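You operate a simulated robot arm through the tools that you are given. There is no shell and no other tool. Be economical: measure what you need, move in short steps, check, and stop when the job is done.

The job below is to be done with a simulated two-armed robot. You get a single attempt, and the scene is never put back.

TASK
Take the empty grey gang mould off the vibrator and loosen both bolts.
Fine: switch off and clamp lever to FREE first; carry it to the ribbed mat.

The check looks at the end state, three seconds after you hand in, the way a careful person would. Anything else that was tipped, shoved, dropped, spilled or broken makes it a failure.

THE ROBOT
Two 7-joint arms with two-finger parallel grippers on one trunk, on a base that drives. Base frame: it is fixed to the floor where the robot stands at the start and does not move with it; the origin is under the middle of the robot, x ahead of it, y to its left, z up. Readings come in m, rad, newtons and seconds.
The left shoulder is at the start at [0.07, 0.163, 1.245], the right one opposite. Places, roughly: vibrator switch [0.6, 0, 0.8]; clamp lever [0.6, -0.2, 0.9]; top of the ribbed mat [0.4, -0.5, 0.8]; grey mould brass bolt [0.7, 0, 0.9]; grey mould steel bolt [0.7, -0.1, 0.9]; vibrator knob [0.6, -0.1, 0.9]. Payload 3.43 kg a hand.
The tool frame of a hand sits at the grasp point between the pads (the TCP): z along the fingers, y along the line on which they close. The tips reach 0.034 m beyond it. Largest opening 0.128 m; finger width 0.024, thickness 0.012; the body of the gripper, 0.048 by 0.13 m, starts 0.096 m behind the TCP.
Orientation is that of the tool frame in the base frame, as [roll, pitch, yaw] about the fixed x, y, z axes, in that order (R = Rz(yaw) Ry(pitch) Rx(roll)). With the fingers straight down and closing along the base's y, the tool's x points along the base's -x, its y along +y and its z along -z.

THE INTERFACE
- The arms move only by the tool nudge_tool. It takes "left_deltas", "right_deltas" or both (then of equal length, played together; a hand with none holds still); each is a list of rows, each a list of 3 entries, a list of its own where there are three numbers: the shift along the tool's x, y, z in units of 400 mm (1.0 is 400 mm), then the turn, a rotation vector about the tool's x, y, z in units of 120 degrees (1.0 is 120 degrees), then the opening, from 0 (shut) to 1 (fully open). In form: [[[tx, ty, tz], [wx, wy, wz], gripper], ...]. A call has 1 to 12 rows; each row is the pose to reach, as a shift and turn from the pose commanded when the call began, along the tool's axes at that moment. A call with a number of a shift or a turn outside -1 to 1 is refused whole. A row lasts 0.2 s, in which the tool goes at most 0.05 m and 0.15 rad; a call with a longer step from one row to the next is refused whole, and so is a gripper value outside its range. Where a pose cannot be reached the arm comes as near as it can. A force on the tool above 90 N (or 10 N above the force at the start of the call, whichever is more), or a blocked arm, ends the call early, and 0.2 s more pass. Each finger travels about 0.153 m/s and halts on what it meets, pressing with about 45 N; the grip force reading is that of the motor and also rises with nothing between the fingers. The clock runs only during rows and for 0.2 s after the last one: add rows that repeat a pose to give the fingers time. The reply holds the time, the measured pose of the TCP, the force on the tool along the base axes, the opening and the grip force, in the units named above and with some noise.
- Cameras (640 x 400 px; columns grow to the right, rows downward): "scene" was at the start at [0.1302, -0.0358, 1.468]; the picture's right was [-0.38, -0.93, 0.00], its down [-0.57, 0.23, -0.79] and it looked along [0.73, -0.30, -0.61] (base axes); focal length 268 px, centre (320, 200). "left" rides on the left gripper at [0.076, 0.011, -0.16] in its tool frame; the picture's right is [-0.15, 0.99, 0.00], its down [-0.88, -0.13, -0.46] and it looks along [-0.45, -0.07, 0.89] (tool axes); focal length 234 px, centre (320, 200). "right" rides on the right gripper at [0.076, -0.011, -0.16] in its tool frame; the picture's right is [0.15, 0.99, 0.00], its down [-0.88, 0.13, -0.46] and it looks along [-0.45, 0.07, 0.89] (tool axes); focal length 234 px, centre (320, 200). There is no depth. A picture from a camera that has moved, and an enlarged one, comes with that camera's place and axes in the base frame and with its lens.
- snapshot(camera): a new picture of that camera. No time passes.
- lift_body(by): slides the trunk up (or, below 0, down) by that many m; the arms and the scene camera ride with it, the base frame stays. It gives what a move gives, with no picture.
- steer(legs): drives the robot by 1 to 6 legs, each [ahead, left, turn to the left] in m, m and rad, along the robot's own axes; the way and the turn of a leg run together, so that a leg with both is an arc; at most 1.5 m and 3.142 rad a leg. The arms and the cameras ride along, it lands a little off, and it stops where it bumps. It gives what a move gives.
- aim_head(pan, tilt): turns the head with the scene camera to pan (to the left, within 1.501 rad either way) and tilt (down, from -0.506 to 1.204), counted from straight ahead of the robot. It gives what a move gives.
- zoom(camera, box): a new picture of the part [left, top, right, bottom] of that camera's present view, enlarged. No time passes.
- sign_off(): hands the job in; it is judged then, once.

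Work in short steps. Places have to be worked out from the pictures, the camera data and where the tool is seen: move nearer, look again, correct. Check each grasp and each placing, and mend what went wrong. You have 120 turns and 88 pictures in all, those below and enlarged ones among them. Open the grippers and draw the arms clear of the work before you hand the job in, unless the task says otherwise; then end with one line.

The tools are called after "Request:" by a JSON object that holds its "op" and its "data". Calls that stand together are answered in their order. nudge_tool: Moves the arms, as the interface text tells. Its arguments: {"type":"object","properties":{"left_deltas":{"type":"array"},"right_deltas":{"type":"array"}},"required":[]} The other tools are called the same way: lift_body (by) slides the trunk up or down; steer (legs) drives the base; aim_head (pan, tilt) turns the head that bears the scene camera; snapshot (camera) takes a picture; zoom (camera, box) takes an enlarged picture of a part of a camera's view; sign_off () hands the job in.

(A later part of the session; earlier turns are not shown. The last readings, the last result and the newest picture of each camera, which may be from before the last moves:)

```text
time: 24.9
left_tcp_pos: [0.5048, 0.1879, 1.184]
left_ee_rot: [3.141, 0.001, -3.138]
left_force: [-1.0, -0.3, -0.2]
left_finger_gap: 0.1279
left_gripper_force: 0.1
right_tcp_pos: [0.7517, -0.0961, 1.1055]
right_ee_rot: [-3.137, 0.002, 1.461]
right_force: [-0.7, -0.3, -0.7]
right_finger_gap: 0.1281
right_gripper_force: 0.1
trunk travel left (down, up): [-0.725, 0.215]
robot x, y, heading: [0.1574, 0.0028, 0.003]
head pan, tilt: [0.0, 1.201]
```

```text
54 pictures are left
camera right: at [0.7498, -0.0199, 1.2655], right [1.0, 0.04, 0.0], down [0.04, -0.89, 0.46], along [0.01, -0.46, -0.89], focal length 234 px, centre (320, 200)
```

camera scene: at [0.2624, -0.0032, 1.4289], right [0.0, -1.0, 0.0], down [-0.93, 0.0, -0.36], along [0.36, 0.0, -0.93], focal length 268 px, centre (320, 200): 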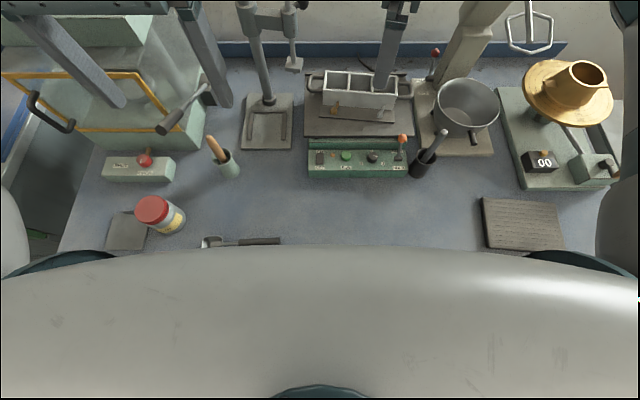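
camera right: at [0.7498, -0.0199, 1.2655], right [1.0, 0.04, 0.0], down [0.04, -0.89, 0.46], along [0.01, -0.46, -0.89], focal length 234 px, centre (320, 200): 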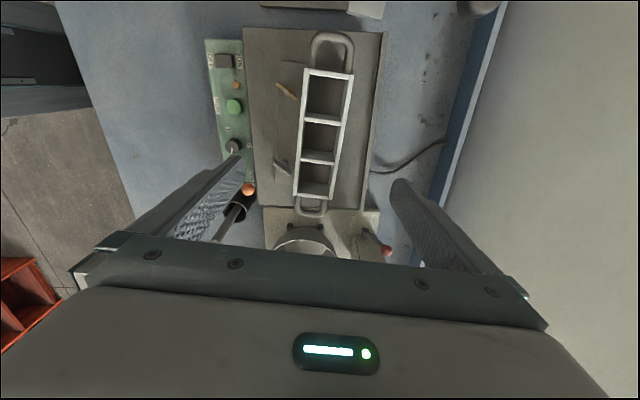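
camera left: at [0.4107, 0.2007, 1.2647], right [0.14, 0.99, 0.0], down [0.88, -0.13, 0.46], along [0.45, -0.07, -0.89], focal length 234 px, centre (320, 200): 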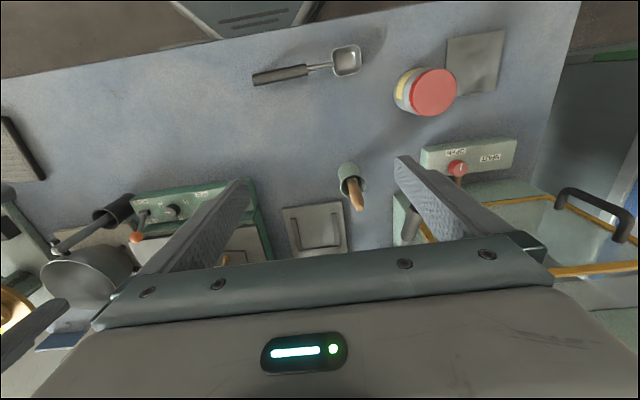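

Centred over the box; open fingers pass between the bolts. I descend to TCP z≈0.918.

Request:
{"op": "nudge_tool", "data": {"right_deltas": [[[0, 0, 0.11], [0, 0, 0], 1], [[0, 0, 0.22], [0, 0, 0], 1], [[0, 0, 0.33], [0, 0, 0], 1], [[0, 0, 0.42], [0, 0, 0], 1], [[0, 0, 0.469], [0, 0, 0], 1], [[0, 0, 0.469], [0, 0, 0], 1]]}}

Request:
{"op": "snapshot", "data": {"camera": "right"}}

Request:
{"op": "aim_head", "data": {"pan": -0.2, "tilt": 0.8}}

Request:
{"op": "snapshot", "data": {"camera": "scene"}}

```text
time: 26.3
left_tcp_pos: [0.5015, 0.1873, 1.1852]
left_ee_rot: [3.141, 0.004, 3.142]
left_force: [-0.5, 0.0, 0.4]
left_finger_gap: 0.1279
left_gripper_force: 0.0
right_tcp_pos: [0.7489, -0.0976, 0.9248]
right_ee_rot: [3.137, -0.002, 1.462]
right_force: [4.5, -6.8, 61.0]
right_finger_gap: 0.1255
right_gripper_force: 0.1
trunk travel left (down, up): [-0.725, 0.215]
robot x, y, heading: [0.1558, -0.0022, -0.004]
head pan, tilt: [0.0, 1.201]
```

```text
53 pictures are left
camera right: at [0.7464, -0.0214, 1.0842], right [1.0, 0.04, 0.0], down [0.03, -0.89, 0.45], along [0.02, -0.45, -0.89], focal length 234 px, centre (320, 200)
```

right: 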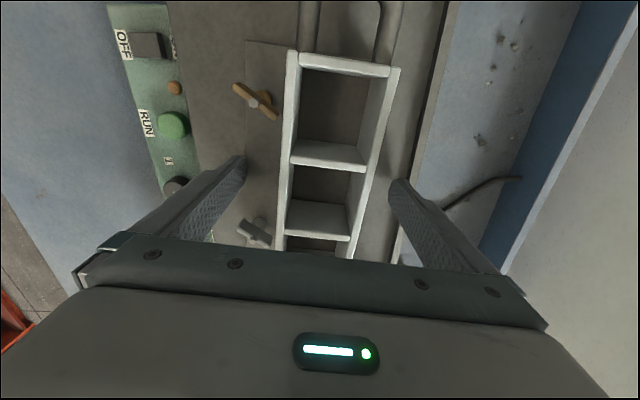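

```text
time: 27.1
left_tcp_pos: [0.5002, 0.1884, 1.186]
left_ee_rot: [-3.141, 0.004, -3.139]
left_force: [0.4, -0.7, 0.4]
left_finger_gap: 0.1281
left_gripper_force: 0.1
right_tcp_pos: [0.7476, -0.0972, 0.9239]
right_ee_rot: [3.134, -0.003, 1.461]
right_force: [4.5, -9.2, 65.0]
right_finger_gap: 0.125
right_gripper_force: 0.1
trunk travel left (down, up): [-0.725, 0.215]
robot x, y, heading: [0.1587, 0.0012, 0.004]
head pan, tilt: [-0.201, 0.799]
```

```text
52 pictures are left
camera scene: at [0.2809, -0.0195, 1.4571], right [-0.2, -0.98, 0.0], down [-0.7, 0.14, -0.7], along [0.69, -0.14, -0.71], focal length 268 px, centre (320, 200)
```

scene: 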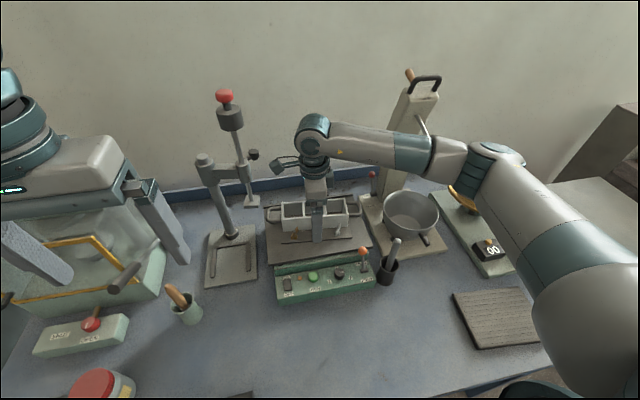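

The tips touched the base plate (61 N up), so it's at z≈0.89. I lift 14 mm off and check the force.

Request:
{"op": "nudge_tool", "data": {"right_deltas": [[[0, 0, -0.018], [0, 0, 0], 1], [[0, 0, -0.036], [0, 0, 0], 1], [[0, 0, -0.036], [0, 0, 0], 1]]}}

Request:
{"op": "zoom", "data": {"camera": "scene", "box": [250, 160, 400, 310]}}

```text
time: 27.9
left_tcp_pos: [0.5044, 0.1883, 1.1837]
left_ee_rot: [-3.141, 0.002, -3.141]
left_force: [0.6, 0.4, -0.1]
left_finger_gap: 0.1278
left_gripper_force: 0.0
right_tcp_pos: [0.7496, -0.0955, 0.9292]
right_ee_rot: [-3.136, 0.003, 1.461]
right_force: [-0.3, -0.7, -0.1]
right_finger_gap: 0.1279
right_gripper_force: 0.1
trunk travel left (down, up): [-0.725, 0.215]
robot x, y, heading: [0.1544, 0.0007, 0.001]
head pan, tilt: [-0.201, 0.799]
```

```text
2.67 times, centred on (325, 235) of scene
camera zoom: at [0.2861, -0.019, 1.4561], right [-0.2, -0.98, 0.0], down [-0.7, 0.14, -0.7], along [0.68, -0.14, -0.72], focal length 713 px, centre (307, 107)
```

zoom: 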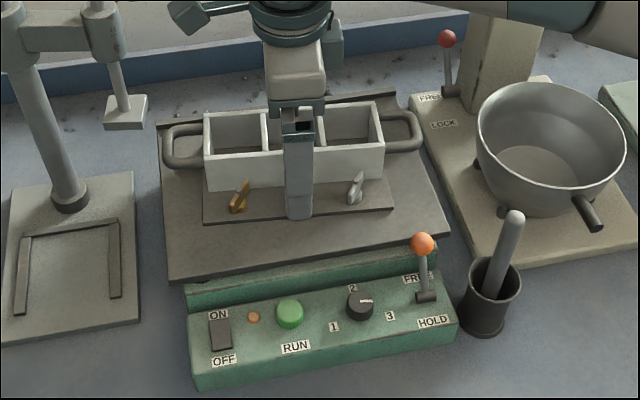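

Free of contact, finger midway between the bolts. I close on the box.

Request:
{"op": "nudge_tool", "data": {"right_deltas": [[[0, 0, 0], [0, 0, 0], 0.7], [[0, 0, 0], [0, 0, 0], 0.5], [[0, 0, 0], [0, 0, 0], 0.3], [[0, 0, 0], [0, 0, 0], 0.1], [[0, 0, 0], [0, 0, 0], 0.0], [[0, 0, 0], [0, 0, 0], 0.0]]}}

Request:
{"op": "zoom", "data": {"camera": "scene", "box": [250, 160, 400, 310]}}

```text
time: 29.4
left_tcp_pos: [0.5054, 0.1882, 1.1848]
left_ee_rot: [3.141, 0.0, -3.14]
left_force: [0.1, 0.7, -0.5]
left_finger_gap: 0.128
left_gripper_force: 0.0
right_tcp_pos: [0.7512, -0.096, 0.9305]
right_ee_rot: [-3.137, 0.002, 1.462]
right_force: [-1.0, 1.7, -0.9]
right_finger_gap: 0.062
right_gripper_force: 45.1
trunk travel left (down, up): [-0.725, 0.215]
robot x, y, heading: [0.1581, 0.0012, 0.001]
head pan, tilt: [-0.201, 0.799]
```

```text
2.67 times, centred on (325, 235) of scene
camera zoom: at [0.287, -0.019, 1.4564], right [-0.2, -0.98, 0.0], down [-0.7, 0.14, -0.7], along [0.68, -0.14, -0.72], focal length 713 px, centre (307, 107)
```

zoom: 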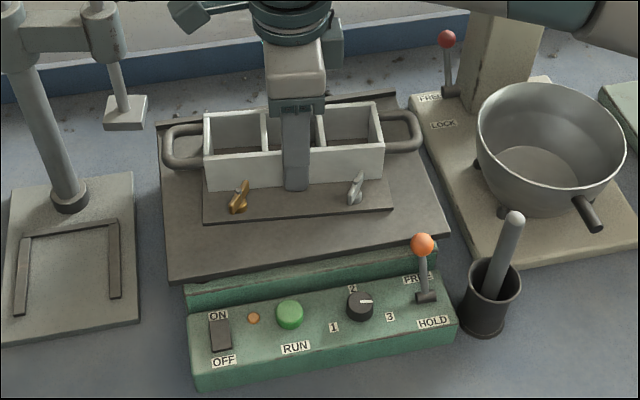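

Gripped: gap 0.062, force 45 N. I lift gently 3 cm and look.

Request:
{"op": "nudge_tool", "data": {"right_deltas": [[[0, 0, -0.02], [0, 0, 0], 0], [[0, 0, -0.04], [0, 0, 0], 0], [[0, 0, -0.06], [0, 0, 0], 0], [[0, 0, -0.08], [0, 0, 0], 0], [[0, 0, -0.08], [0, 0, 0], 0]]}}

Request:
{"op": "zoom", "data": {"camera": "scene", "box": [250, 160, 400, 310]}}

```text
time: 30.6
left_tcp_pos: [0.5063, 0.187, 1.1838]
left_ee_rot: [-3.142, 0.0, -3.14]
left_force: [-0.7, -0.4, -0.4]
left_finger_gap: 0.128
left_gripper_force: 0.0
right_tcp_pos: [0.7511, -0.0961, 0.9612]
right_ee_rot: [-3.135, 0.001, 1.461]
right_force: [-0.7, 0.1, -11.9]
right_finger_gap: 0.0616
right_gripper_force: 44.9
trunk travel left (down, up): [-0.725, 0.215]
robot x, y, heading: [0.159, 0.0013, -0.003]
head pan, tilt: [-0.201, 0.799]
```

```text
2.67 times, centred on (325, 235) of scene
camera zoom: at [0.2882, -0.0195, 1.4563], right [-0.2, -0.98, 0.0], down [-0.7, 0.14, -0.7], along [0.68, -0.14, -0.72], focal length 713 px, centre (307, 107)
```

zoom: 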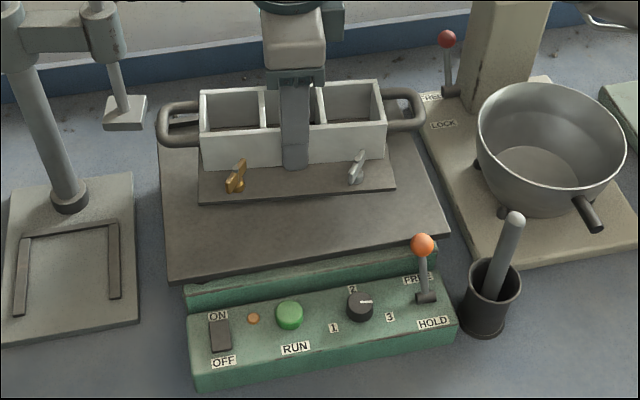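

Lifted level, about 12 N. I raise it to clear everything (plate bottom ≈1.01), then retract toward the robot.

Request:
{"op": "nudge_tool", "data": {"right_deltas": [[[0, 0, -0.06], [0, 0, 0], 0], [[0, 0, -0.13], [0, 0, 0], 0], [[0, 0, -0.2], [0, 0, 0], 0], [[0, 0, -0.26], [0, 0, 0], 0], [[0, -0.06, -0.28], [0, 0, 0], 0], [[0, -0.14, -0.28], [0, 0, 0], 0], [[0, -0.22, -0.28], [0, 0, 0], 0], [[0, -0.3, -0.28], [0, 0, 0], 0], [[0, -0.36, -0.28], [0, 0, 0], 0], [[0, -0.36, -0.28], [0, 0, 0], 0]]}}

Request:
{"op": "snapshot", "data": {"camera": "scene"}}

```text
time: 32.8
left_tcp_pos: [0.5066, 0.1876, 1.1831]
left_ee_rot: [-3.141, 0.001, -3.141]
left_force: [0.3, -0.2, 0.5]
left_finger_gap: 0.1279
left_gripper_force: 0.0
right_tcp_pos: [0.6076, -0.0818, 1.0745]
right_ee_rot: [-3.135, 0.003, 1.46]
right_force: [0.1, -0.1, -11.7]
right_finger_gap: 0.0619
right_gripper_force: 45.2
trunk travel left (down, up): [-0.725, 0.215]
robot x, y, heading: [0.1612, -0.0013, 0.003]
head pan, tilt: [-0.201, 0.799]
```

```text
48 pictures are left
camera scene: at [0.2883, -0.0195, 1.4563], right [-0.2, -0.98, 0.0], down [-0.7, 0.14, -0.7], along [0.68, -0.14, -0.72], focal length 268 px, centre (320, 200)
```

scene: 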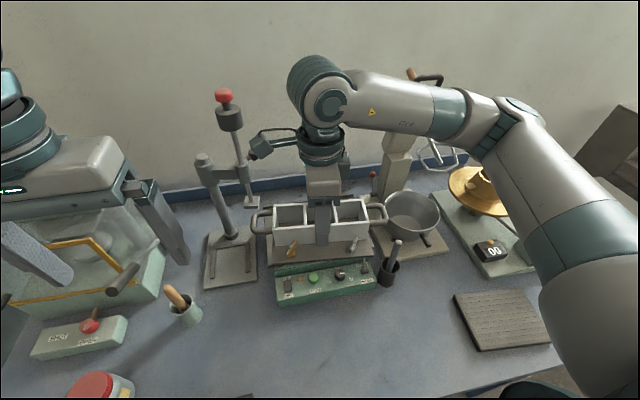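

Mould is held level and clear. I drive back 0.10 and strafe right 0.20 so the mat comes comfortably within reach.

Request:
{"op": "steer", "data": {"legs": [[-0.1, 0, 0], [0, -0.2, 0]]}}

Request:
{"op": "aim_head", "data": {"pan": -0.6, "tilt": 0.9}}

Request:
{"op": "snapshot", "data": {"camera": "scene"}}

```text
time: 35.1
left_tcp_pos: [0.4049, -0.0091, 1.1838]
left_ee_rot: [-3.14, -0.001, -3.141]
left_force: [-0.1, -0.2, 0.6]
left_finger_gap: 0.1281
left_gripper_force: 0.1
right_tcp_pos: [0.5068, -0.2798, 1.0742]
right_ee_rot: [-3.135, 0.003, 1.462]
right_force: [0.0, 1.4, -11.2]
right_finger_gap: 0.0618
right_gripper_force: 45.0
trunk travel left (down, up): [-0.725, 0.215]
robot x, y, heading: [0.0566, -0.1964, 0.006]
head pan, tilt: [-0.201, 0.799]
```

```text
time: 36.0
left_tcp_pos: [0.4057, -0.0106, 1.1851]
left_ee_rot: [-3.14, 0.0, -3.139]
left_force: [0.2, -0.1, -0.1]
left_finger_gap: 0.1279
left_gripper_force: 0.2
right_tcp_pos: [0.5062, -0.28, 1.0743]
right_ee_rot: [-3.136, 0.001, 1.463]
right_force: [0.3, -0.4, -11.8]
right_finger_gap: 0.0618
right_gripper_force: 44.5
trunk travel left (down, up): [-0.725, 0.215]
robot x, y, heading: [0.0596, -0.2005, -0.004]
head pan, tilt: [-0.6, 0.901]
```

```text
47 pictures are left
camera scene: at [0.1706, -0.2441, 1.4484], right [-0.56, -0.83, 0.0], down [-0.65, 0.44, -0.62], along [0.51, -0.35, -0.78], focal length 268 px, centre (320, 200)
```

scene: 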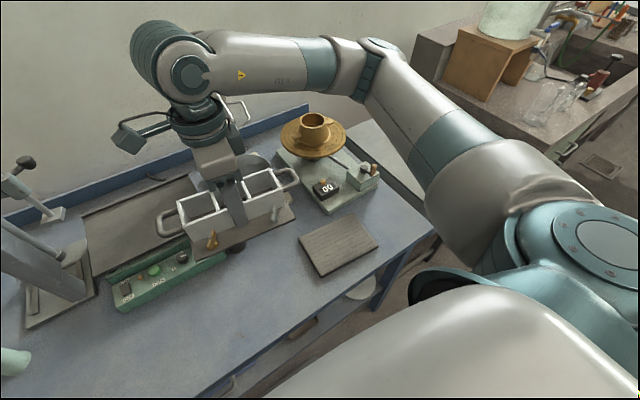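

The mat is in clear view. I zoom on it for its corners.

Request:
{"op": "zoom", "data": {"camera": "scene", "box": [240, 180, 400, 290]}}

```text
3.64 times, centred on (320, 235) of scene
camera zoom: at [0.1706, -0.2441, 1.4484], right [-0.56, -0.83, 0.0], down [-0.65, 0.44, -0.62], along [0.51, -0.35, -0.78], focal length 973 px, centre (320, 73)
```

zoom: 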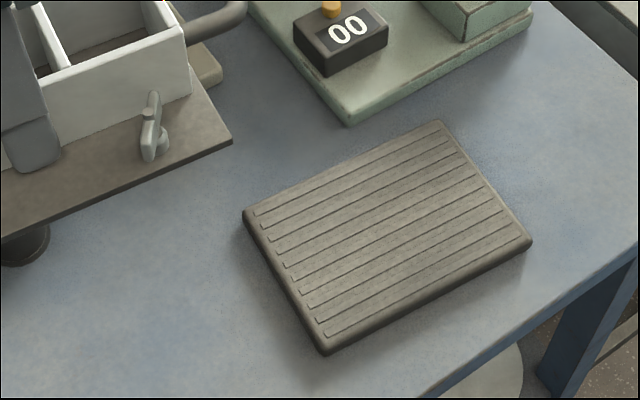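

Mat centre ≈[0.443,-0.492], about 0.177×0.122 m, rotated like the mould (−5.5°). I carry the mould so its plate is centred: grip point to [0.459,-0.492].

Request:
{"op": "nudge_tool", "data": {"right_deltas": [[[-0.1, -0.012, 0], [0, 0, 0], 0], [[-0.2, -0.024, 0], [0, 0, 0], 0], [[-0.3, -0.036, 0], [0, 0, 0], 0], [[-0.4, -0.048, 0], [0, 0, 0], 0], [[-0.48, -0.06, 0], [0, 0, 0], 0], [[-0.54, -0.06, 0], [0, 0, 0], 0], [[-0.54, -0.06, 0], [0, 0, 0], 0]]}}

Request:
{"op": "snapshot", "data": {"camera": "scene"}}

Request:
{"op": "snapshot", "data": {"camera": "right"}}

```text
time: 37.6
left_tcp_pos: [0.4061, -0.0102, 1.1837]
left_ee_rot: [-3.141, -0.001, -3.14]
left_force: [0.0, 1.1, -0.3]
left_finger_gap: 0.128
left_gripper_force: 0.1
right_tcp_pos: [0.4594, -0.492, 1.0751]
right_ee_rot: [-3.136, 0.002, 1.463]
right_force: [1.1, -0.2, -12.6]
right_finger_gap: 0.0616
right_gripper_force: 45.4
trunk travel left (down, up): [-0.725, 0.215]
robot x, y, heading: [0.0552, -0.1996, -0.001]
head pan, tilt: [-0.6, 0.901]
```

```text
45 pictures are left
camera scene: at [0.1707, -0.2443, 1.4484], right [-0.56, -0.83, 0.0], down [-0.65, 0.44, -0.62], along [0.51, -0.35, -0.78], focal length 268 px, centre (320, 200)
```

scene: 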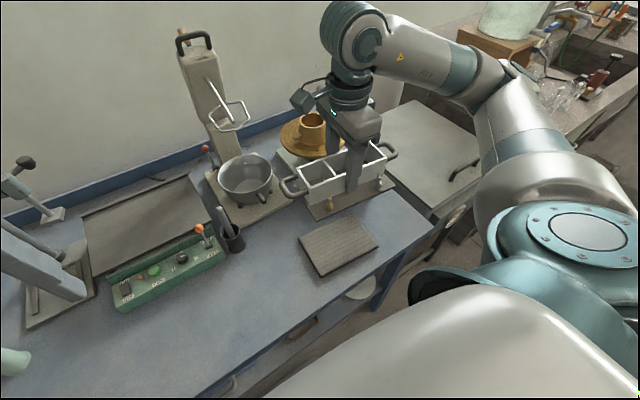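

```text
44 pictures are left
camera right: at [0.4581, -0.4153, 1.235], right [1.0, 0.04, -0.01], down [0.04, -0.89, 0.46], along [0.01, -0.46, -0.89], focal length 234 px, centre (320, 200)
```

right: 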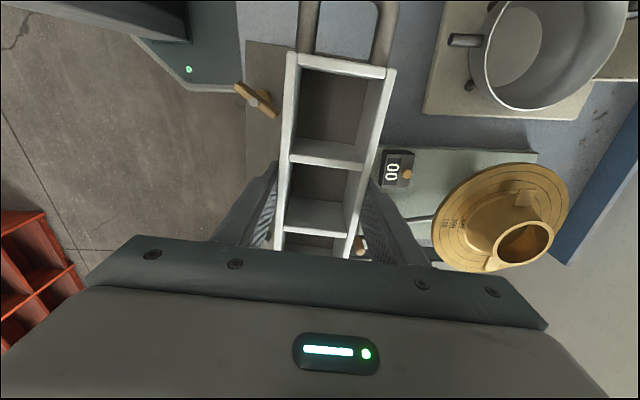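

Positioned over the mat. I descend to ~3 cm above and check alignment.

Request:
{"op": "nudge_tool", "data": {"right_deltas": [[[0, 0, 0.1], [0, 0, 0], 0], [[0, 0, 0.2], [0, 0, 0], 0], [[0, 0, 0.3], [0, 0, 0], 0], [[0, 0, 0.4], [0, 0, 0], 0], [[0, 0, 0.48], [0, 0, 0], 0], [[0, 0, 0.48], [0, 0, 0], 0]]}}

Request:
{"op": "zoom", "data": {"camera": "scene", "box": [240, 140, 440, 290]}}

```text
time: 39.0
left_tcp_pos: [0.4055, -0.0104, 1.1836]
left_ee_rot: [-3.14, 0.002, -3.139]
left_force: [-0.6, -0.7, 0.4]
left_finger_gap: 0.128
left_gripper_force: 0.0
right_tcp_pos: [0.4565, -0.4929, 0.8836]
right_ee_rot: [-3.136, 0.001, 1.463]
right_force: [0.3, 0.1, -11.4]
right_finger_gap: 0.0619
right_gripper_force: 44.9
trunk travel left (down, up): [-0.725, 0.215]
robot x, y, heading: [0.0561, -0.2002, -0.001]
head pan, tilt: [-0.6, 0.901]
```

```text
2.67 times, centred on (340, 215) of scene
camera zoom: at [0.1702, -0.2447, 1.4484], right [-0.56, -0.83, 0.0], down [-0.65, 0.44, -0.62], along [0.51, -0.35, -0.78], focal length 713 px, centre (267, 160)
```

zoom: 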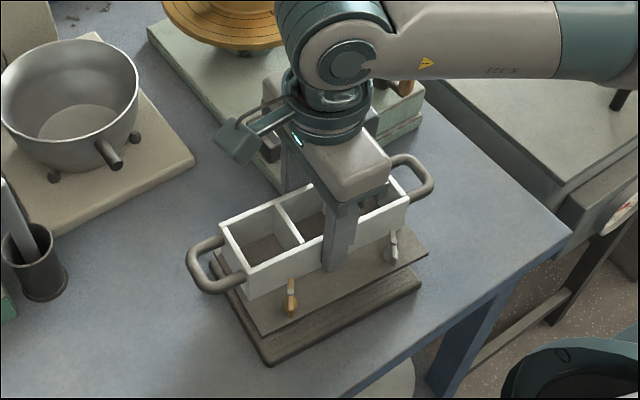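

Well aligned above the mat. I lower in small steps until contact.

Request:
{"op": "nudge_tool", "data": {"right_deltas": [[[0, 0, 0.04], [0, 0, 0], 0], [[0, 0, 0.055], [0, 0, 0], 0], [[0, 0, 0.07], [0, 0, 0], 0], [[0, 0, 0.07], [0, 0, 0], 0]]}}

Request:
{"op": "zoom", "data": {"camera": "scene", "box": [240, 140, 440, 290]}}

```text
time: 40.0
left_tcp_pos: [0.4026, -0.0102, 1.1856]
left_ee_rot: [-3.139, 0.002, -3.14]
left_force: [0.4, -0.9, 1.1]
left_finger_gap: 0.1278
left_gripper_force: 0.1
right_tcp_pos: [0.4566, -0.4943, 0.859]
right_ee_rot: [3.139, 0.002, 1.463]
right_force: [3.7, -5.9, 35.9]
right_finger_gap: 0.0618
right_gripper_force: 45.7
trunk travel left (down, up): [-0.725, 0.215]
robot x, y, heading: [0.0566, -0.1976, -0.002]
head pan, tilt: [-0.6, 0.901]
```

```text
2.67 times, centred on (340, 215) of scene
camera zoom: at [0.1672, -0.2434, 1.4493], right [-0.56, -0.83, 0.0], down [-0.65, 0.44, -0.62], along [0.51, -0.35, -0.78], focal length 713 px, centre (267, 160)
```

zoom: 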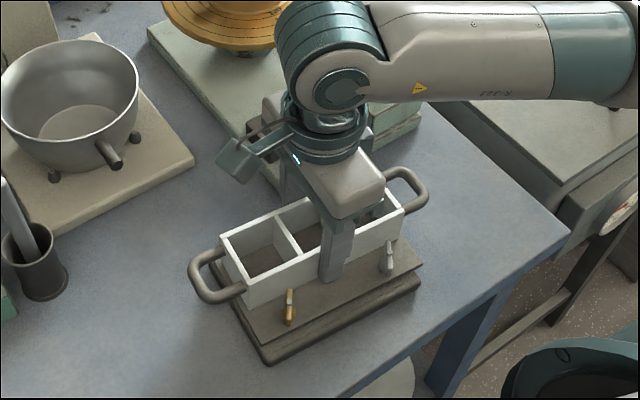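

It rests on the mat (contact at TCP z≈0.859). I relieve the load, open partly, and lift straight up.

Request:
{"op": "nudge_tool", "data": {"right_deltas": [[[0, 0, -0.01], [0, 0, 0], 0], [[0, 0, -0.01], [0, 0, 0], 0.6], [[0, 0, -0.01], [0, 0, 0], 0.75], [[0, 0, -0.01], [0, 0, 0], 0.75], [[0, 0, -0.08], [0, 0, 0], 0.75], [[0, 0, -0.18], [0, 0, 0], 0.75], [[0, 0, -0.3], [0, 0, 0], 0.75], [[0, 0, -0.4], [0, 0, 0], 0.75], [[0, 0, -0.4], [0, 0, 0], 0.75]]}}

Request:
{"op": "snapshot", "data": {"camera": "right"}}

Request:
{"op": "zoom", "data": {"camera": "scene", "box": [240, 140, 440, 290]}}

```text
time: 42.0
left_tcp_pos: [0.4048, -0.0113, 1.1839]
left_ee_rot: [-3.141, 0.001, -3.139]
left_force: [1.3, 0.5, 0.2]
left_finger_gap: 0.128
left_gripper_force: 0.1
right_tcp_pos: [0.4597, -0.4913, 1.0163]
right_ee_rot: [-3.137, 0.001, 1.461]
right_force: [-0.2, -1.0, 0.2]
right_finger_gap: 0.096
right_gripper_force: 0.0
trunk travel left (down, up): [-0.725, 0.215]
robot x, y, heading: [0.0534, -0.2005, -0.001]
head pan, tilt: [-0.6, 0.901]
```

```text
41 pictures are left
camera right: at [0.4578, -0.4155, 1.1762], right [1.0, 0.04, 0.0], down [0.04, -0.89, 0.46], along [0.01, -0.46, -0.89], focal length 234 px, centre (320, 200)
```

right: 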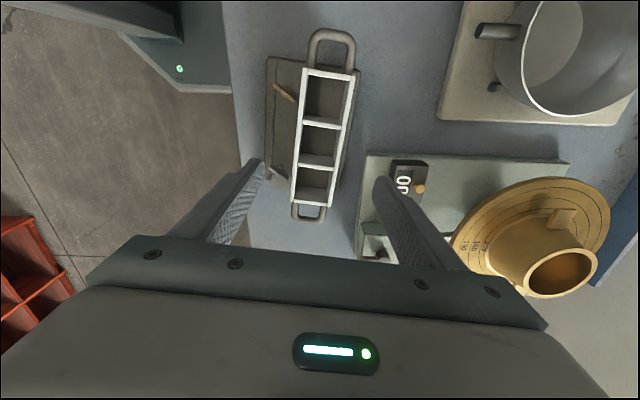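

```text
2.67 times, centred on (340, 215) of scene
camera zoom: at [0.1693, -0.2447, 1.4485], right [-0.56, -0.83, 0.0], down [-0.65, 0.44, -0.62], along [0.51, -0.35, -0.78], focal length 713 px, centre (267, 160)
```

zoom: 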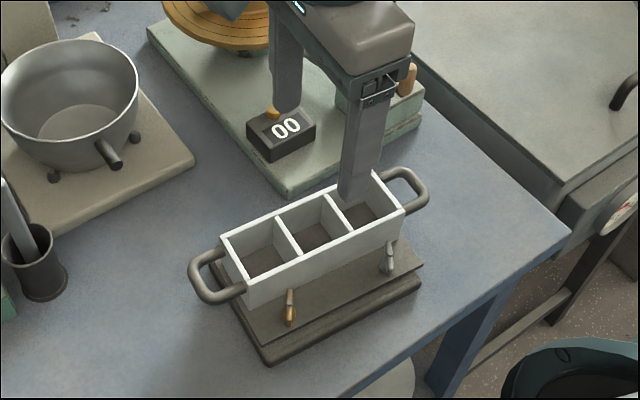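

Placed well on the mat. I zoom closely on the two bolts to see handles and any marks.

Request:
{"op": "zoom", "data": {"camera": "right", "box": [255, 50, 355, 200]}}

Request:
{"op": "zoom", "data": {"camera": "scene", "box": [330, 220, 400, 265]}}

Request:
{"op": "zoom", "data": {"camera": "scene", "box": [315, 235, 385, 280]}}

```text
2.67 times, centred on (305, 125) of right
camera zoom: at [0.4578, -0.4155, 1.1762], right [1.0, 0.04, 0.0], down [0.04, -0.89, 0.46], along [0.01, -0.46, -0.89], focal length 624 px, centre (360, 400)
```

zoom: 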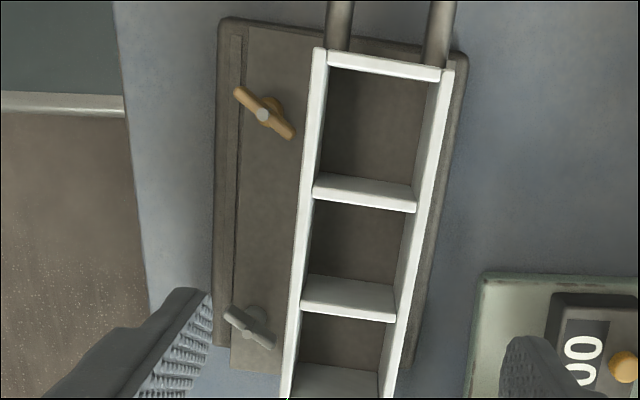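

```text
8.89 times, centred on (365, 242) of scene
camera zoom: at [0.1693, -0.2447, 1.4485], right [-0.56, -0.83, 0.0], down [-0.65, 0.44, -0.62], along [0.51, -0.35, -0.78], focal length 2378 px, centre (-80, -178)
```

zoom: 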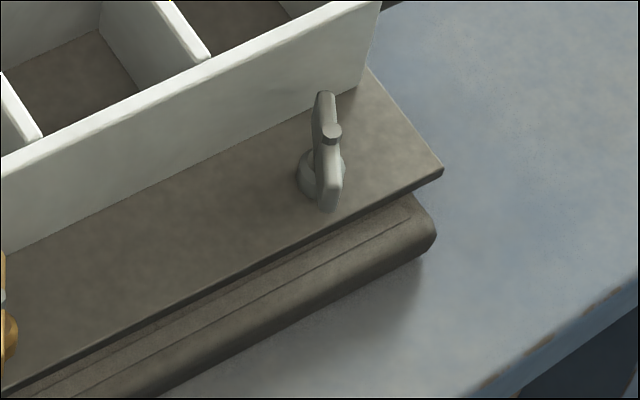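

```text
8.89 times, centred on (350, 258) of scene
camera zoom: at [0.1693, -0.2447, 1.4485], right [-0.56, -0.83, 0.0], down [-0.65, 0.44, -0.62], along [0.51, -0.35, -0.78], focal length 2378 px, centre (53, -311)
```

zoom: 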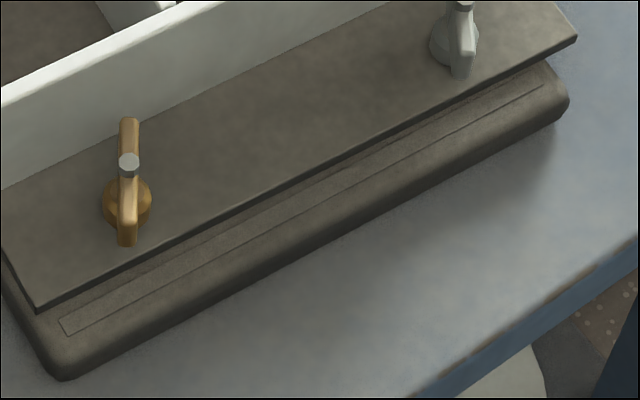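

The wing bars point about −40° from x; the brass stud is at ≈[0.410,-0.433,0.853], the steel one at ≈[0.399,-0.543,0.853]. The front wall is only ~2.4 cm behind. I'll use the right hand, gripping the near half of the bar and turning counter-clockwise. First I hover over the brass bar with yaw 140° and a small opening.

Request:
{"op": "nudge_tool", "data": {"right_deltas": [[[0.02, -0.02, 0], [0, 0, -0.0586], 0.7], [[0.04, -0.04, 0], [0, 0, -0.117], 0.6], [[0.06, -0.06, 0], [0, 0, -0.176], 0.5], [[0.08, -0.08, 0], [0, 0, -0.234], 0.4], [[0.1, -0.1, 0], [0, 0, -0.293], 0.3], [[0.12, -0.12, 0], [0, 0, -0.352], 0.2], [[0.135, -0.14, 0.05], [0, 0, -0.41], 0.2], [[0.145, -0.16, 0.11], [0, 0, -0.469], 0.2], [[0.145, -0.16, 0.165], [0, 0, -0.469], 0.2], [[0.145, -0.16, 0.165], [0, 0, -0.469], 0.2]]}}

Request:
{"op": "snapshot", "data": {"camera": "right"}}

Request:
{"op": "zoom", "data": {"camera": "scene", "box": [260, 160, 420, 290]}}

```text
time: 44.2
left_tcp_pos: [0.4046, -0.0103, 1.1828]
left_ee_rot: [-3.14, 0.001, -3.139]
left_force: [0.4, -0.1, 0.1]
left_finger_gap: 0.1279
left_gripper_force: 0.1
right_tcp_pos: [0.4312, -0.4262, 0.9453]
right_ee_rot: [-3.135, -0.004, 2.444]
right_force: [1.6, 0.3, 0.3]
right_finger_gap: 0.0256
right_gripper_force: 0.1
right hand out of reach, approached as far as the arm can: row 4, 5, 6, 7, 8, 9, 10
trunk travel left (down, up): [-0.725, 0.215]
robot x, y, heading: [0.0545, -0.1987, 0.001]
head pan, tilt: [-0.6, 0.901]
```

```text
36 pictures are left
camera right: at [0.3672, -0.3873, 1.1052], right [0.52, 0.85, 0.0], down [0.76, -0.46, 0.45], along [0.38, -0.24, -0.89], focal length 234 px, centre (320, 200)
```

right: 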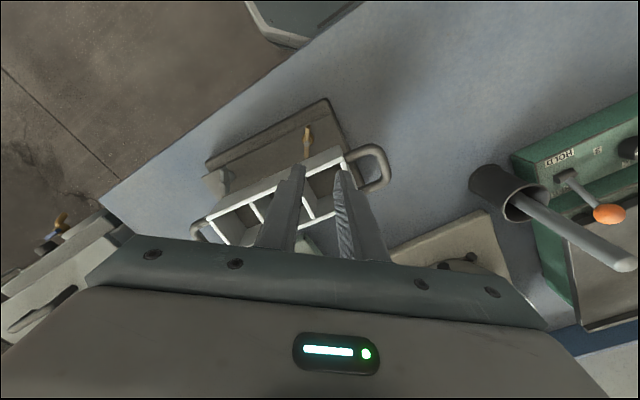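

```text
3.08 times, centred on (340, 225) of scene
camera zoom: at [0.1694, -0.2441, 1.4485], right [-0.56, -0.83, 0.0], down [-0.65, 0.44, -0.62], along [0.51, -0.35, -0.78], focal length 823 px, centre (258, 123)
```

zoom: 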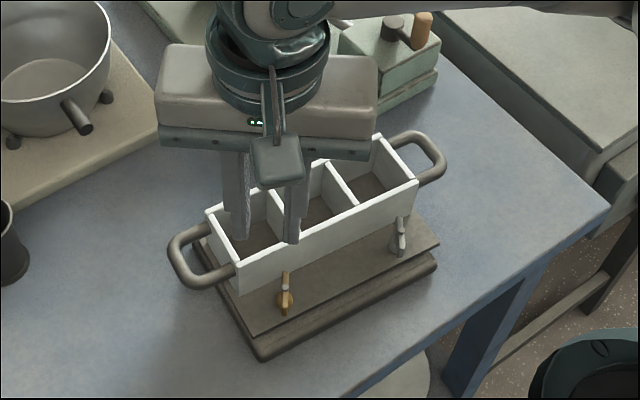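

The bolt is inside the arm's near limit. The hand is clear above the wall, so I drive back 0.12 m and right 0.06 m.

Request:
{"op": "nudge_tool", "data": {"right_deltas": [[[0, 0, -0.1], [0, 0, 0], 0.2], [[0, 0, -0.15], [0, 0, 0], 0.2]]}}

Request:
{"op": "steer", "data": {"legs": [[-0.12, 0, 0], [0, -0.06, 0]]}}

```text
time: 44.8
left_tcp_pos: [0.4043, -0.0104, 1.1841]
left_ee_rot: [3.141, -0.001, -3.141]
left_force: [0.7, -0.1, 0.4]
left_finger_gap: 0.1281
left_gripper_force: 0.1
right_tcp_pos: [0.4357, -0.4266, 1.0051]
right_ee_rot: [-3.133, -0.006, 2.445]
right_force: [-0.3, -0.5, -0.3]
right_finger_gap: 0.0254
right_gripper_force: 0.0
right hand out of reach, approached as far as the arm can: row 1, 2
trunk travel left (down, up): [-0.725, 0.215]
robot x, y, heading: [0.0523, -0.1955, -0.0]
head pan, tilt: [-0.6, 0.901]
```

```text
time: 46.5
left_tcp_pos: [0.2863, -0.0647, 1.1828]
left_ee_rot: [-3.14, 0.0, -3.139]
left_force: [-0.3, -0.4, -0.3]
left_finger_gap: 0.1282
left_gripper_force: 0.0
right_tcp_pos: [0.3207, -0.4819, 1.0031]
right_ee_rot: [-3.134, -0.005, 2.446]
right_force: [-0.6, 0.6, -0.5]
right_finger_gap: 0.0256
right_gripper_force: 0.1
trunk travel left (down, up): [-0.725, 0.215]
robot x, y, heading: [-0.0594, -0.2572, -0.001]
head pan, tilt: [-0.6, 0.901]
```

Now to hover over the brass bar at z≈0.945.

Request:
{"op": "nudge_tool", "data": {"right_deltas": [[[-0.03, 0.1, 0], [0, 0, 0], 0.2], [[-0.068, 0.2, 0], [0, 0, 0], 0.2], [[-0.068, 0.237, 0.06], [0, 0, 0], 0.2], [[-0.068, 0.237, 0.145], [0, 0, 0], 0.2], [[-0.068, 0.237, 0.145], [0, 0, 0], 0.2]]}}

Request:
{"op": "zoom", "data": {"camera": "right", "box": [220, 80, 420, 220]}}

Request:
{"op": "zoom", "data": {"camera": "scene", "box": [270, 140, 430, 270]}}

```text
time: 47.8
left_tcp_pos: [0.2863, -0.068, 1.184]
left_ee_rot: [-3.14, 0.0, -3.138]
left_force: [0.6, -0.7, 0.3]
left_finger_gap: 0.128
left_gripper_force: 0.1
right_tcp_pos: [0.3981, -0.4274, 0.9453]
right_ee_rot: [-3.135, -0.005, 2.445]
right_force: [0.0, 0.4, -0.9]
right_finger_gap: 0.0255
right_gripper_force: 0.0
trunk travel left (down, up): [-0.725, 0.215]
robot x, y, heading: [-0.059, -0.2573, 0.004]
head pan, tilt: [-0.6, 0.901]
```

```text
2.86 times, centred on (320, 150) of right
camera zoom: at [0.3344, -0.3874, 1.1055], right [0.52, 0.85, -0.01], down [0.76, -0.46, 0.45], along [0.38, -0.24, -0.89], focal length 669 px, centre (320, 343)
```

zoom: 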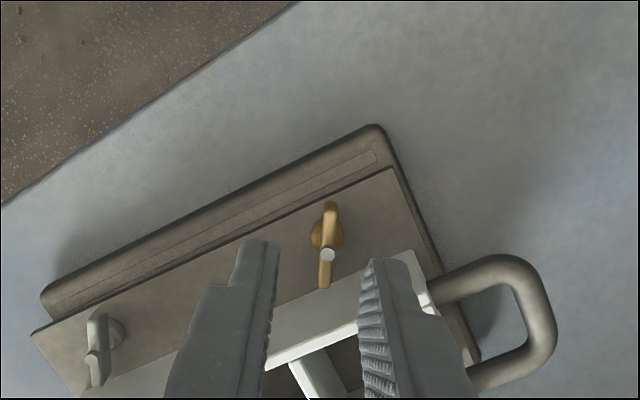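

```text
3.08 times, centred on (350, 205) of scene
camera zoom: at [0.0516, -0.3021, 1.4485], right [-0.56, -0.83, 0.0], down [-0.65, 0.44, -0.62], along [0.51, -0.35, -0.78], focal length 823 px, centre (228, 185)
```

zoom: 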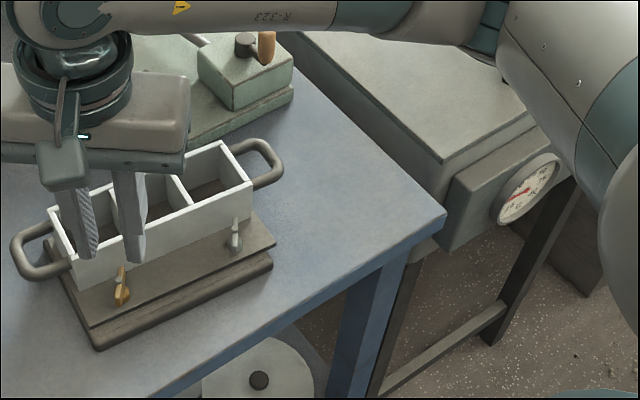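

The bar lines up with the tool's x axis; the stud is ~6 mm off in tool +y. I correct and descend partway (tips at bar top).

Request:
{"op": "nudge_tool", "data": {"right_deltas": [[[-0.008, 0.015, 0.05], [0, 0, 0], 0.2], [[-0.008, 0.015, 0.1], [0, 0, 0], 0.2], [[-0.008, 0.015, 0.14], [0, 0, 0], 0.2], [[-0.008, 0.015, 0.14], [0, 0, 0], 0.2]]}}

Request:
{"op": "zoom", "data": {"camera": "right", "box": [220, 80, 420, 220]}}

Request:
{"op": "zoom", "data": {"camera": "scene", "box": [260, 180, 340, 260]}}

```text
time: 48.8
left_tcp_pos: [0.2865, -0.0672, 1.1845]
left_ee_rot: [-3.141, 0.0, -3.139]
left_force: [-0.1, 0.5, 0.1]
left_finger_gap: 0.128
left_gripper_force: 0.1
right_tcp_pos: [0.4039, -0.4252, 0.8891]
right_ee_rot: [-3.136, -0.005, 2.447]
right_force: [0.6, -0.1, 0.0]
right_finger_gap: 0.0259
right_gripper_force: 0.0
trunk travel left (down, up): [-0.725, 0.215]
robot x, y, heading: [-0.0613, -0.2557, 0.004]
head pan, tilt: [-0.6, 0.901]
```

```text
2.86 times, centred on (320, 150) of right
camera zoom: at [0.3414, -0.3852, 1.0494], right [0.52, 0.85, -0.01], down [0.76, -0.46, 0.45], along [0.38, -0.24, -0.89], focal length 669 px, centre (320, 343)
```

zoom: 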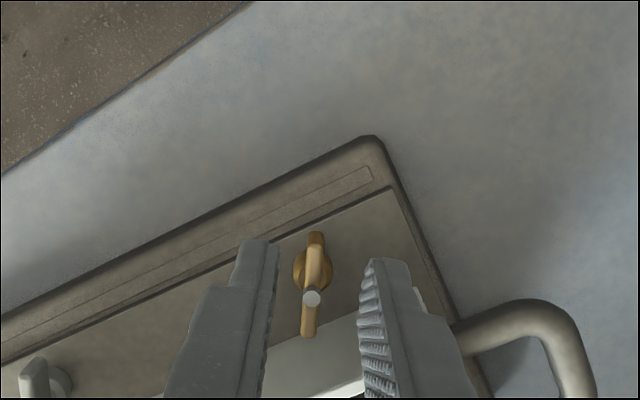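

```text
5.00 times, centred on (300, 220) of scene
camera zoom: at [0.0517, -0.3019, 1.4485], right [-0.56, -0.83, 0.0], down [-0.65, 0.44, -0.62], along [0.51, -0.35, -0.78], focal length 1338 px, centre (420, 100)
```

zoom: 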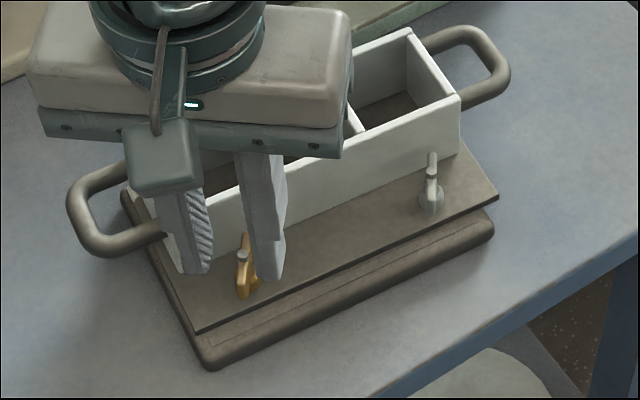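

Bar is centred between the fingertips. I descend another 18 mm so the pads straddle the bar.

Request:
{"op": "nudge_tool", "data": {"right_deltas": [[[0, -0.003, 0.015], [0, 0, 0], 0.2], [[0, -0.003, 0.03], [0, 0, 0], 0.2], [[0, -0.003, 0.047], [0, 0, 0], 0.2], [[0, -0.003, 0.047], [0, 0, 0], 0.2]]}}

Request:
{"op": "zoom", "data": {"camera": "right", "box": [220, 80, 420, 220]}}

```text
time: 49.8
left_tcp_pos: [0.286, -0.067, 1.1846]
left_ee_rot: [-3.141, -0.001, -3.138]
left_force: [0.0, -0.4, 0.0]
left_finger_gap: 0.1276
left_gripper_force: 0.2
right_tcp_pos: [0.4052, -0.4272, 0.8705]
right_ee_rot: [-3.135, -0.004, 2.449]
right_force: [-0.3, -0.4, 0.1]
right_finger_gap: 0.0256
right_gripper_force: 0.0
trunk travel left (down, up): [-0.725, 0.215]
robot x, y, heading: [-0.0598, -0.2548, -0.004]
head pan, tilt: [-0.6, 0.901]
```

```text
2.86 times, centred on (320, 150) of right
camera zoom: at [0.3413, -0.3868, 1.0311], right [0.52, 0.85, -0.01], down [0.76, -0.46, 0.45], along [0.38, -0.24, -0.89], focal length 669 px, centre (320, 343)
```

zoom: 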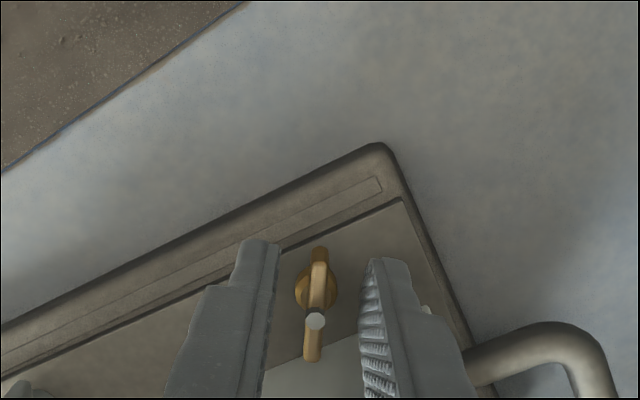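

No contact; stud is ~9.5 mm from TCP along the bar, as planned. I close on the bar.

Request:
{"op": "nudge_tool", "data": {"right_deltas": [[[0, 0.0, 0], [0, 0, 0], 0.1], [[0, 0.0, 0], [0, 0, 0], 0.0], [[0, 0.0, 0], [0, 0, 0], 0.0]]}}

Request:
{"op": "zoom", "data": {"camera": "right", "box": [220, 80, 420, 220]}}

```text
time: 50.5
left_tcp_pos: [0.2859, -0.068, 1.1843]
left_ee_rot: [3.141, 0.0, -3.138]
left_force: [0.4, 0.5, 0.1]
left_finger_gap: 0.1279
left_gripper_force: 0.1
right_tcp_pos: [0.4045, -0.4269, 0.8699]
right_ee_rot: [-3.133, -0.006, 2.447]
right_force: [-1.1, -0.6, 0.3]
right_finger_gap: 0.0049
right_gripper_force: 39.2
trunk travel left (down, up): [-0.725, 0.215]
robot x, y, heading: [-0.0602, -0.2567, -0.001]
head pan, tilt: [-0.6, 0.901]
```

```text
2.86 times, centred on (320, 150) of right
camera zoom: at [0.3412, -0.3869, 1.0313], right [0.52, 0.85, -0.01], down [0.76, -0.46, 0.45], along [0.38, -0.24, -0.89], focal length 669 px, centre (320, 343)
```

zoom: 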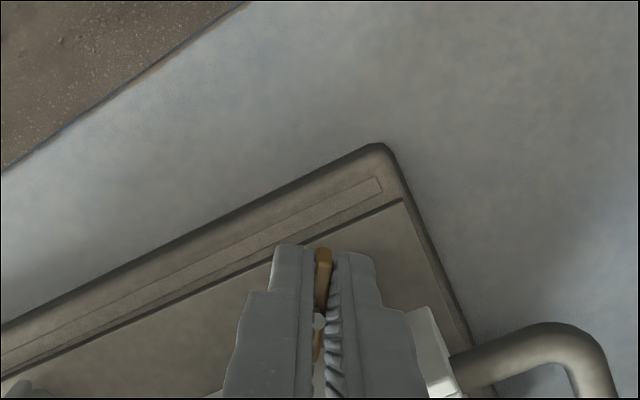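

Bar gripped (gap 5 mm). I turn counter-clockwise 24° about the bolt axis and check forces.

Request:
{"op": "nudge_tool", "data": {"right_deltas": [[[-0.0002, -0.0033, 0], [0, 0, -0.0667], 0], [[-0.0009, -0.0065, 0], [0, 0, -0.1333], 0], [[-0.0021, -0.0097, 0], [0, 0, -0.2], 0], [[-0.0021, -0.0097, 0], [0, 0, -0.2], 0]]}}

Request:
{"op": "zoom", "data": {"camera": "right", "box": [220, 80, 420, 220]}}

Request:
{"op": "zoom", "data": {"camera": "scene", "box": [260, 170, 380, 260]}}

```text
time: 51.5
left_tcp_pos: [0.2866, -0.0672, 1.1848]
left_ee_rot: [-3.14, 0.002, -3.139]
left_force: [0.2, -0.2, 0.0]
left_finger_gap: 0.1278
left_gripper_force: 0.0
right_tcp_pos: [0.4042, -0.4293, 0.8718]
right_ee_rot: [-3.138, -0.006, 2.868]
right_force: [-1.6, 2.2, 3.5]
right_finger_gap: 0.0053
right_gripper_force: 39.4
trunk travel left (down, up): [-0.725, 0.215]
robot x, y, heading: [-0.0588, -0.2551, -0.002]
head pan, tilt: [-0.6, 0.901]
```

```text
2.86 times, centred on (320, 150) of right
camera zoom: at [0.329, -0.4199, 1.0313], right [0.13, 0.99, 0.0], down [0.89, -0.11, 0.45], along [0.45, -0.06, -0.89], focal length 669 px, centre (320, 343)
```

zoom: 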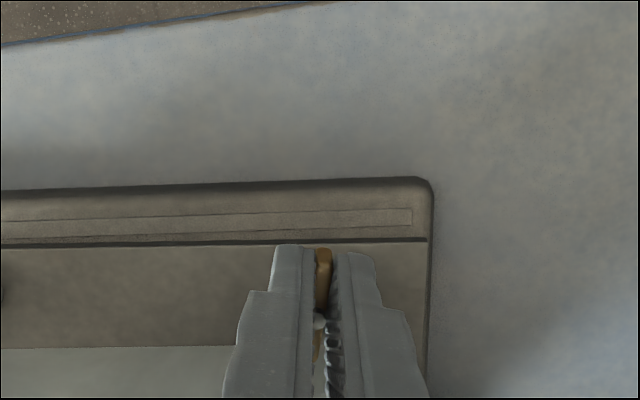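

```text
4.44 times, centred on (320, 215) of scene
camera zoom: at [0.0509, -0.3014, 1.4487], right [-0.56, -0.83, 0.0], down [-0.65, 0.44, -0.62], along [0.51, -0.35, -0.78], focal length 1189 px, centre (320, 133)
```

zoom: 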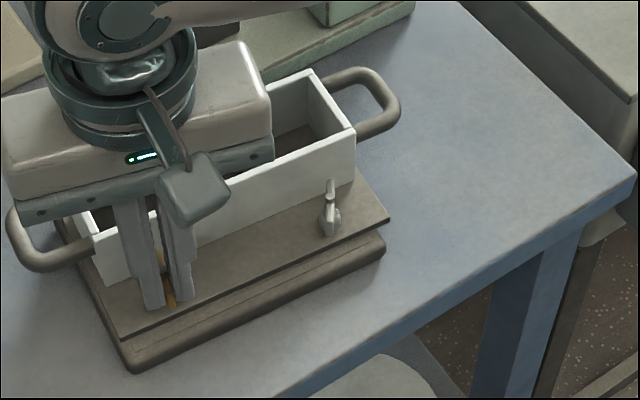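

The bar turned with the hand and the mould stayed put. I continue another 72°.

Request:
{"op": "nudge_tool", "data": {"right_deltas": [[[-0.0002, -0.0033, 0], [0, 0, -0.0667], 0], [[-0.0009, -0.0065, 0], [0, 0, -0.1333], 0], [[-0.0021, -0.0097, 0], [0, 0, -0.2], 0], [[-0.0036, -0.0126, 0], [0, 0, -0.2667], 0], [[-0.0056, -0.0153, 0], [0, 0, -0.3333], 0], [[-0.0079, -0.0176, 0], [0, 0, -0.4], 0], [[-0.0105, -0.0197, 0], [0, 0, -0.4667], 0], [[-0.0133, -0.0213, 0], [0, 0, -0.5333], 0], [[-0.0164, -0.0226, 0], [0, 0, -0.6], 0], [[-0.0164, -0.0226, 0], [0, 0, -0.6], 0]]}}

Request:
{"op": "zoom", "data": {"camera": "right", "box": [220, 80, 420, 220]}}

Request:
{"op": "zoom", "data": {"camera": "scene", "box": [260, 170, 380, 260]}}

```text
time: 53.8
left_tcp_pos: [0.2877, -0.0666, 1.1842]
left_ee_rot: [-3.14, 0.0, -3.138]
left_force: [-0.4, 0.3, -0.7]
left_finger_gap: 0.1278
left_gripper_force: 0.0
right_tcp_pos: [0.4073, -0.4412, 0.8703]
right_ee_rot: [3.137, -0.007, -2.161]
right_force: [-0.1, 7.3, 2.1]
right_finger_gap: 0.0053
right_gripper_force: 39.2
trunk travel left (down, up): [-0.725, 0.215]
robot x, y, heading: [-0.0641, -0.2576, 0.004]
head pan, tilt: [-0.6, 0.901]
```

```text
2.86 times, centred on (320, 150) of right
camera zoom: at [0.3769, -0.5099, 1.0311], right [-0.9, 0.43, 0.01], down [0.38, 0.81, 0.45], along [0.19, 0.41, -0.89], focal length 669 px, centre (320, 343)
```

zoom: 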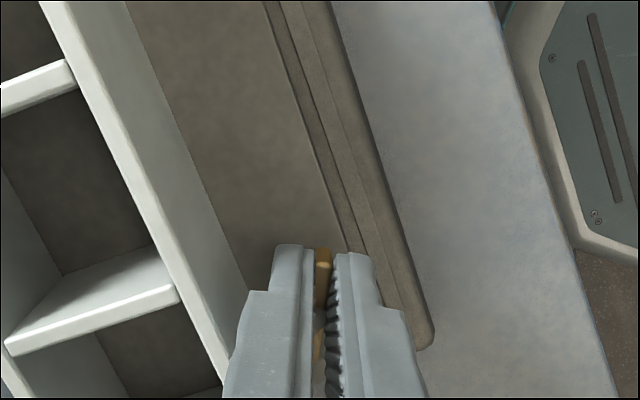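

```text
4.44 times, centred on (320, 215) of scene
camera zoom: at [0.0515, -0.3008, 1.4486], right [-0.56, -0.83, 0.0], down [-0.65, 0.44, -0.62], along [0.51, -0.35, -0.78], focal length 1189 px, centre (320, 133)
```

zoom: 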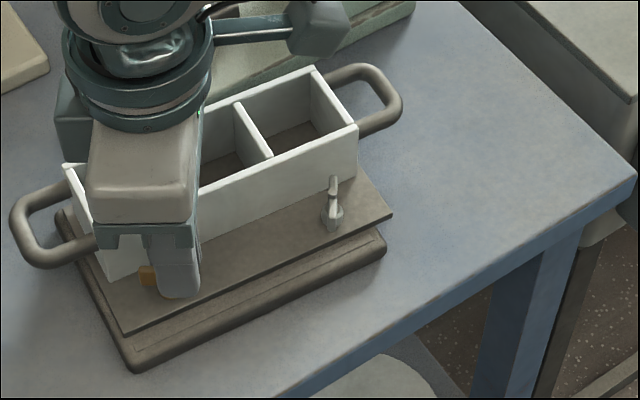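

The brass bolt has turned ~96° with little force. I add another 16° within the wrist range, for margin.

Request:
{"op": "nudge_tool", "data": {"right_deltas": [[[-0.0002, -0.0033, 0], [0, 0, -0.0667], 0], [[-0.0009, -0.0065, 0], [0, 0, -0.1333], 0], [[-0.0009, -0.0065, 0], [0, 0, -0.1333], 0]]}}

```text
time: 54.5
left_tcp_pos: [0.2852, -0.0665, 1.1846]
left_ee_rot: [-3.141, 0.002, -3.138]
left_force: [-0.3, 0.1, -1.0]
left_finger_gap: 0.128
left_gripper_force: 0.1
right_tcp_pos: [0.4097, -0.4405, 0.8713]
right_ee_rot: [3.135, -0.006, -1.881]
right_force: [-1.1, 3.9, 4.9]
right_finger_gap: 0.0055
right_gripper_force: 39.5
trunk travel left (down, up): [-0.725, 0.215]
robot x, y, heading: [-0.0618, -0.2583, 0.004]
head pan, tilt: [-0.6, 0.901]
```

No stop felt. I release with a tiny opening (the wall is close) and lift straight up.

Request:
{"op": "nudge_tool", "data": {"right_deltas": [[[0, 0, 0], [0, 0, 0], 0.08], [[0, 0, 0], [0, 0, 0], 0.08], [[0, 0, -0.06], [0, 0, 0], 0.08], [[0, 0, -0.14], [0, 0, 0], 0.08], [[0, 0, -0.24], [0, 0, 0], 0.1], [[0, 0, -0.3], [0, 0, 0], 0.2], [[0, 0, -0.3], [0, 0, 0], 0.2]]}}

Request:
{"op": "zoom", "data": {"camera": "scene", "box": [260, 170, 380, 260]}}

Request:
{"op": "snapshot", "data": {"camera": "right"}}

```text
time: 56.1
left_tcp_pos: [0.2866, -0.0668, 1.1846]
left_ee_rot: [-3.141, 0.001, -3.136]
left_force: [1.6, -0.1, -1.0]
left_finger_gap: 0.1281
left_gripper_force: 0.1
right_tcp_pos: [0.4105, -0.4418, 0.9894]
right_ee_rot: [3.132, -0.004, -1.882]
right_force: [0.1, -0.3, 0.3]
right_finger_gap: 0.0256
right_gripper_force: 0.0
trunk travel left (down, up): [-0.725, 0.215]
robot x, y, heading: [-0.0588, -0.257, -0.001]
head pan, tilt: [-0.6, 0.901]
```

```text
4.44 times, centred on (320, 215) of scene
camera zoom: at [0.0518, -0.3021, 1.4485], right [-0.56, -0.83, 0.0], down [-0.65, 0.44, -0.62], along [0.51, -0.35, -0.78], focal length 1189 px, centre (320, 133)
```

zoom: 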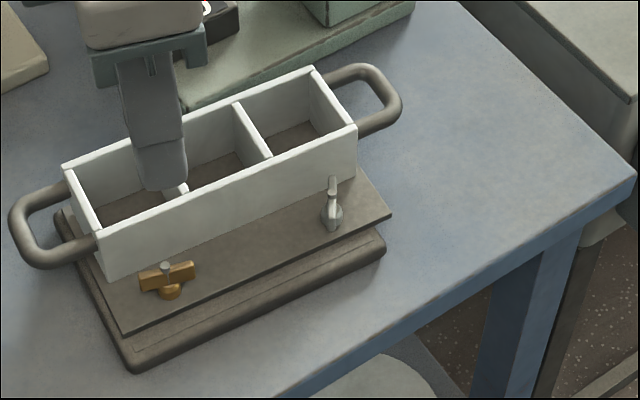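

```text
23 pictures are left
camera right: at [0.4001, -0.5171, 1.1505], right [-0.99, 0.16, 0.01], down [0.15, 0.88, 0.45], along [0.07, 0.45, -0.89], focal length 234 px, centre (320, 200)
```

right: 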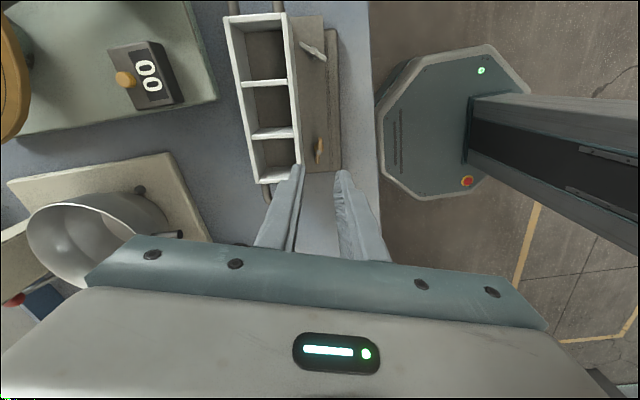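

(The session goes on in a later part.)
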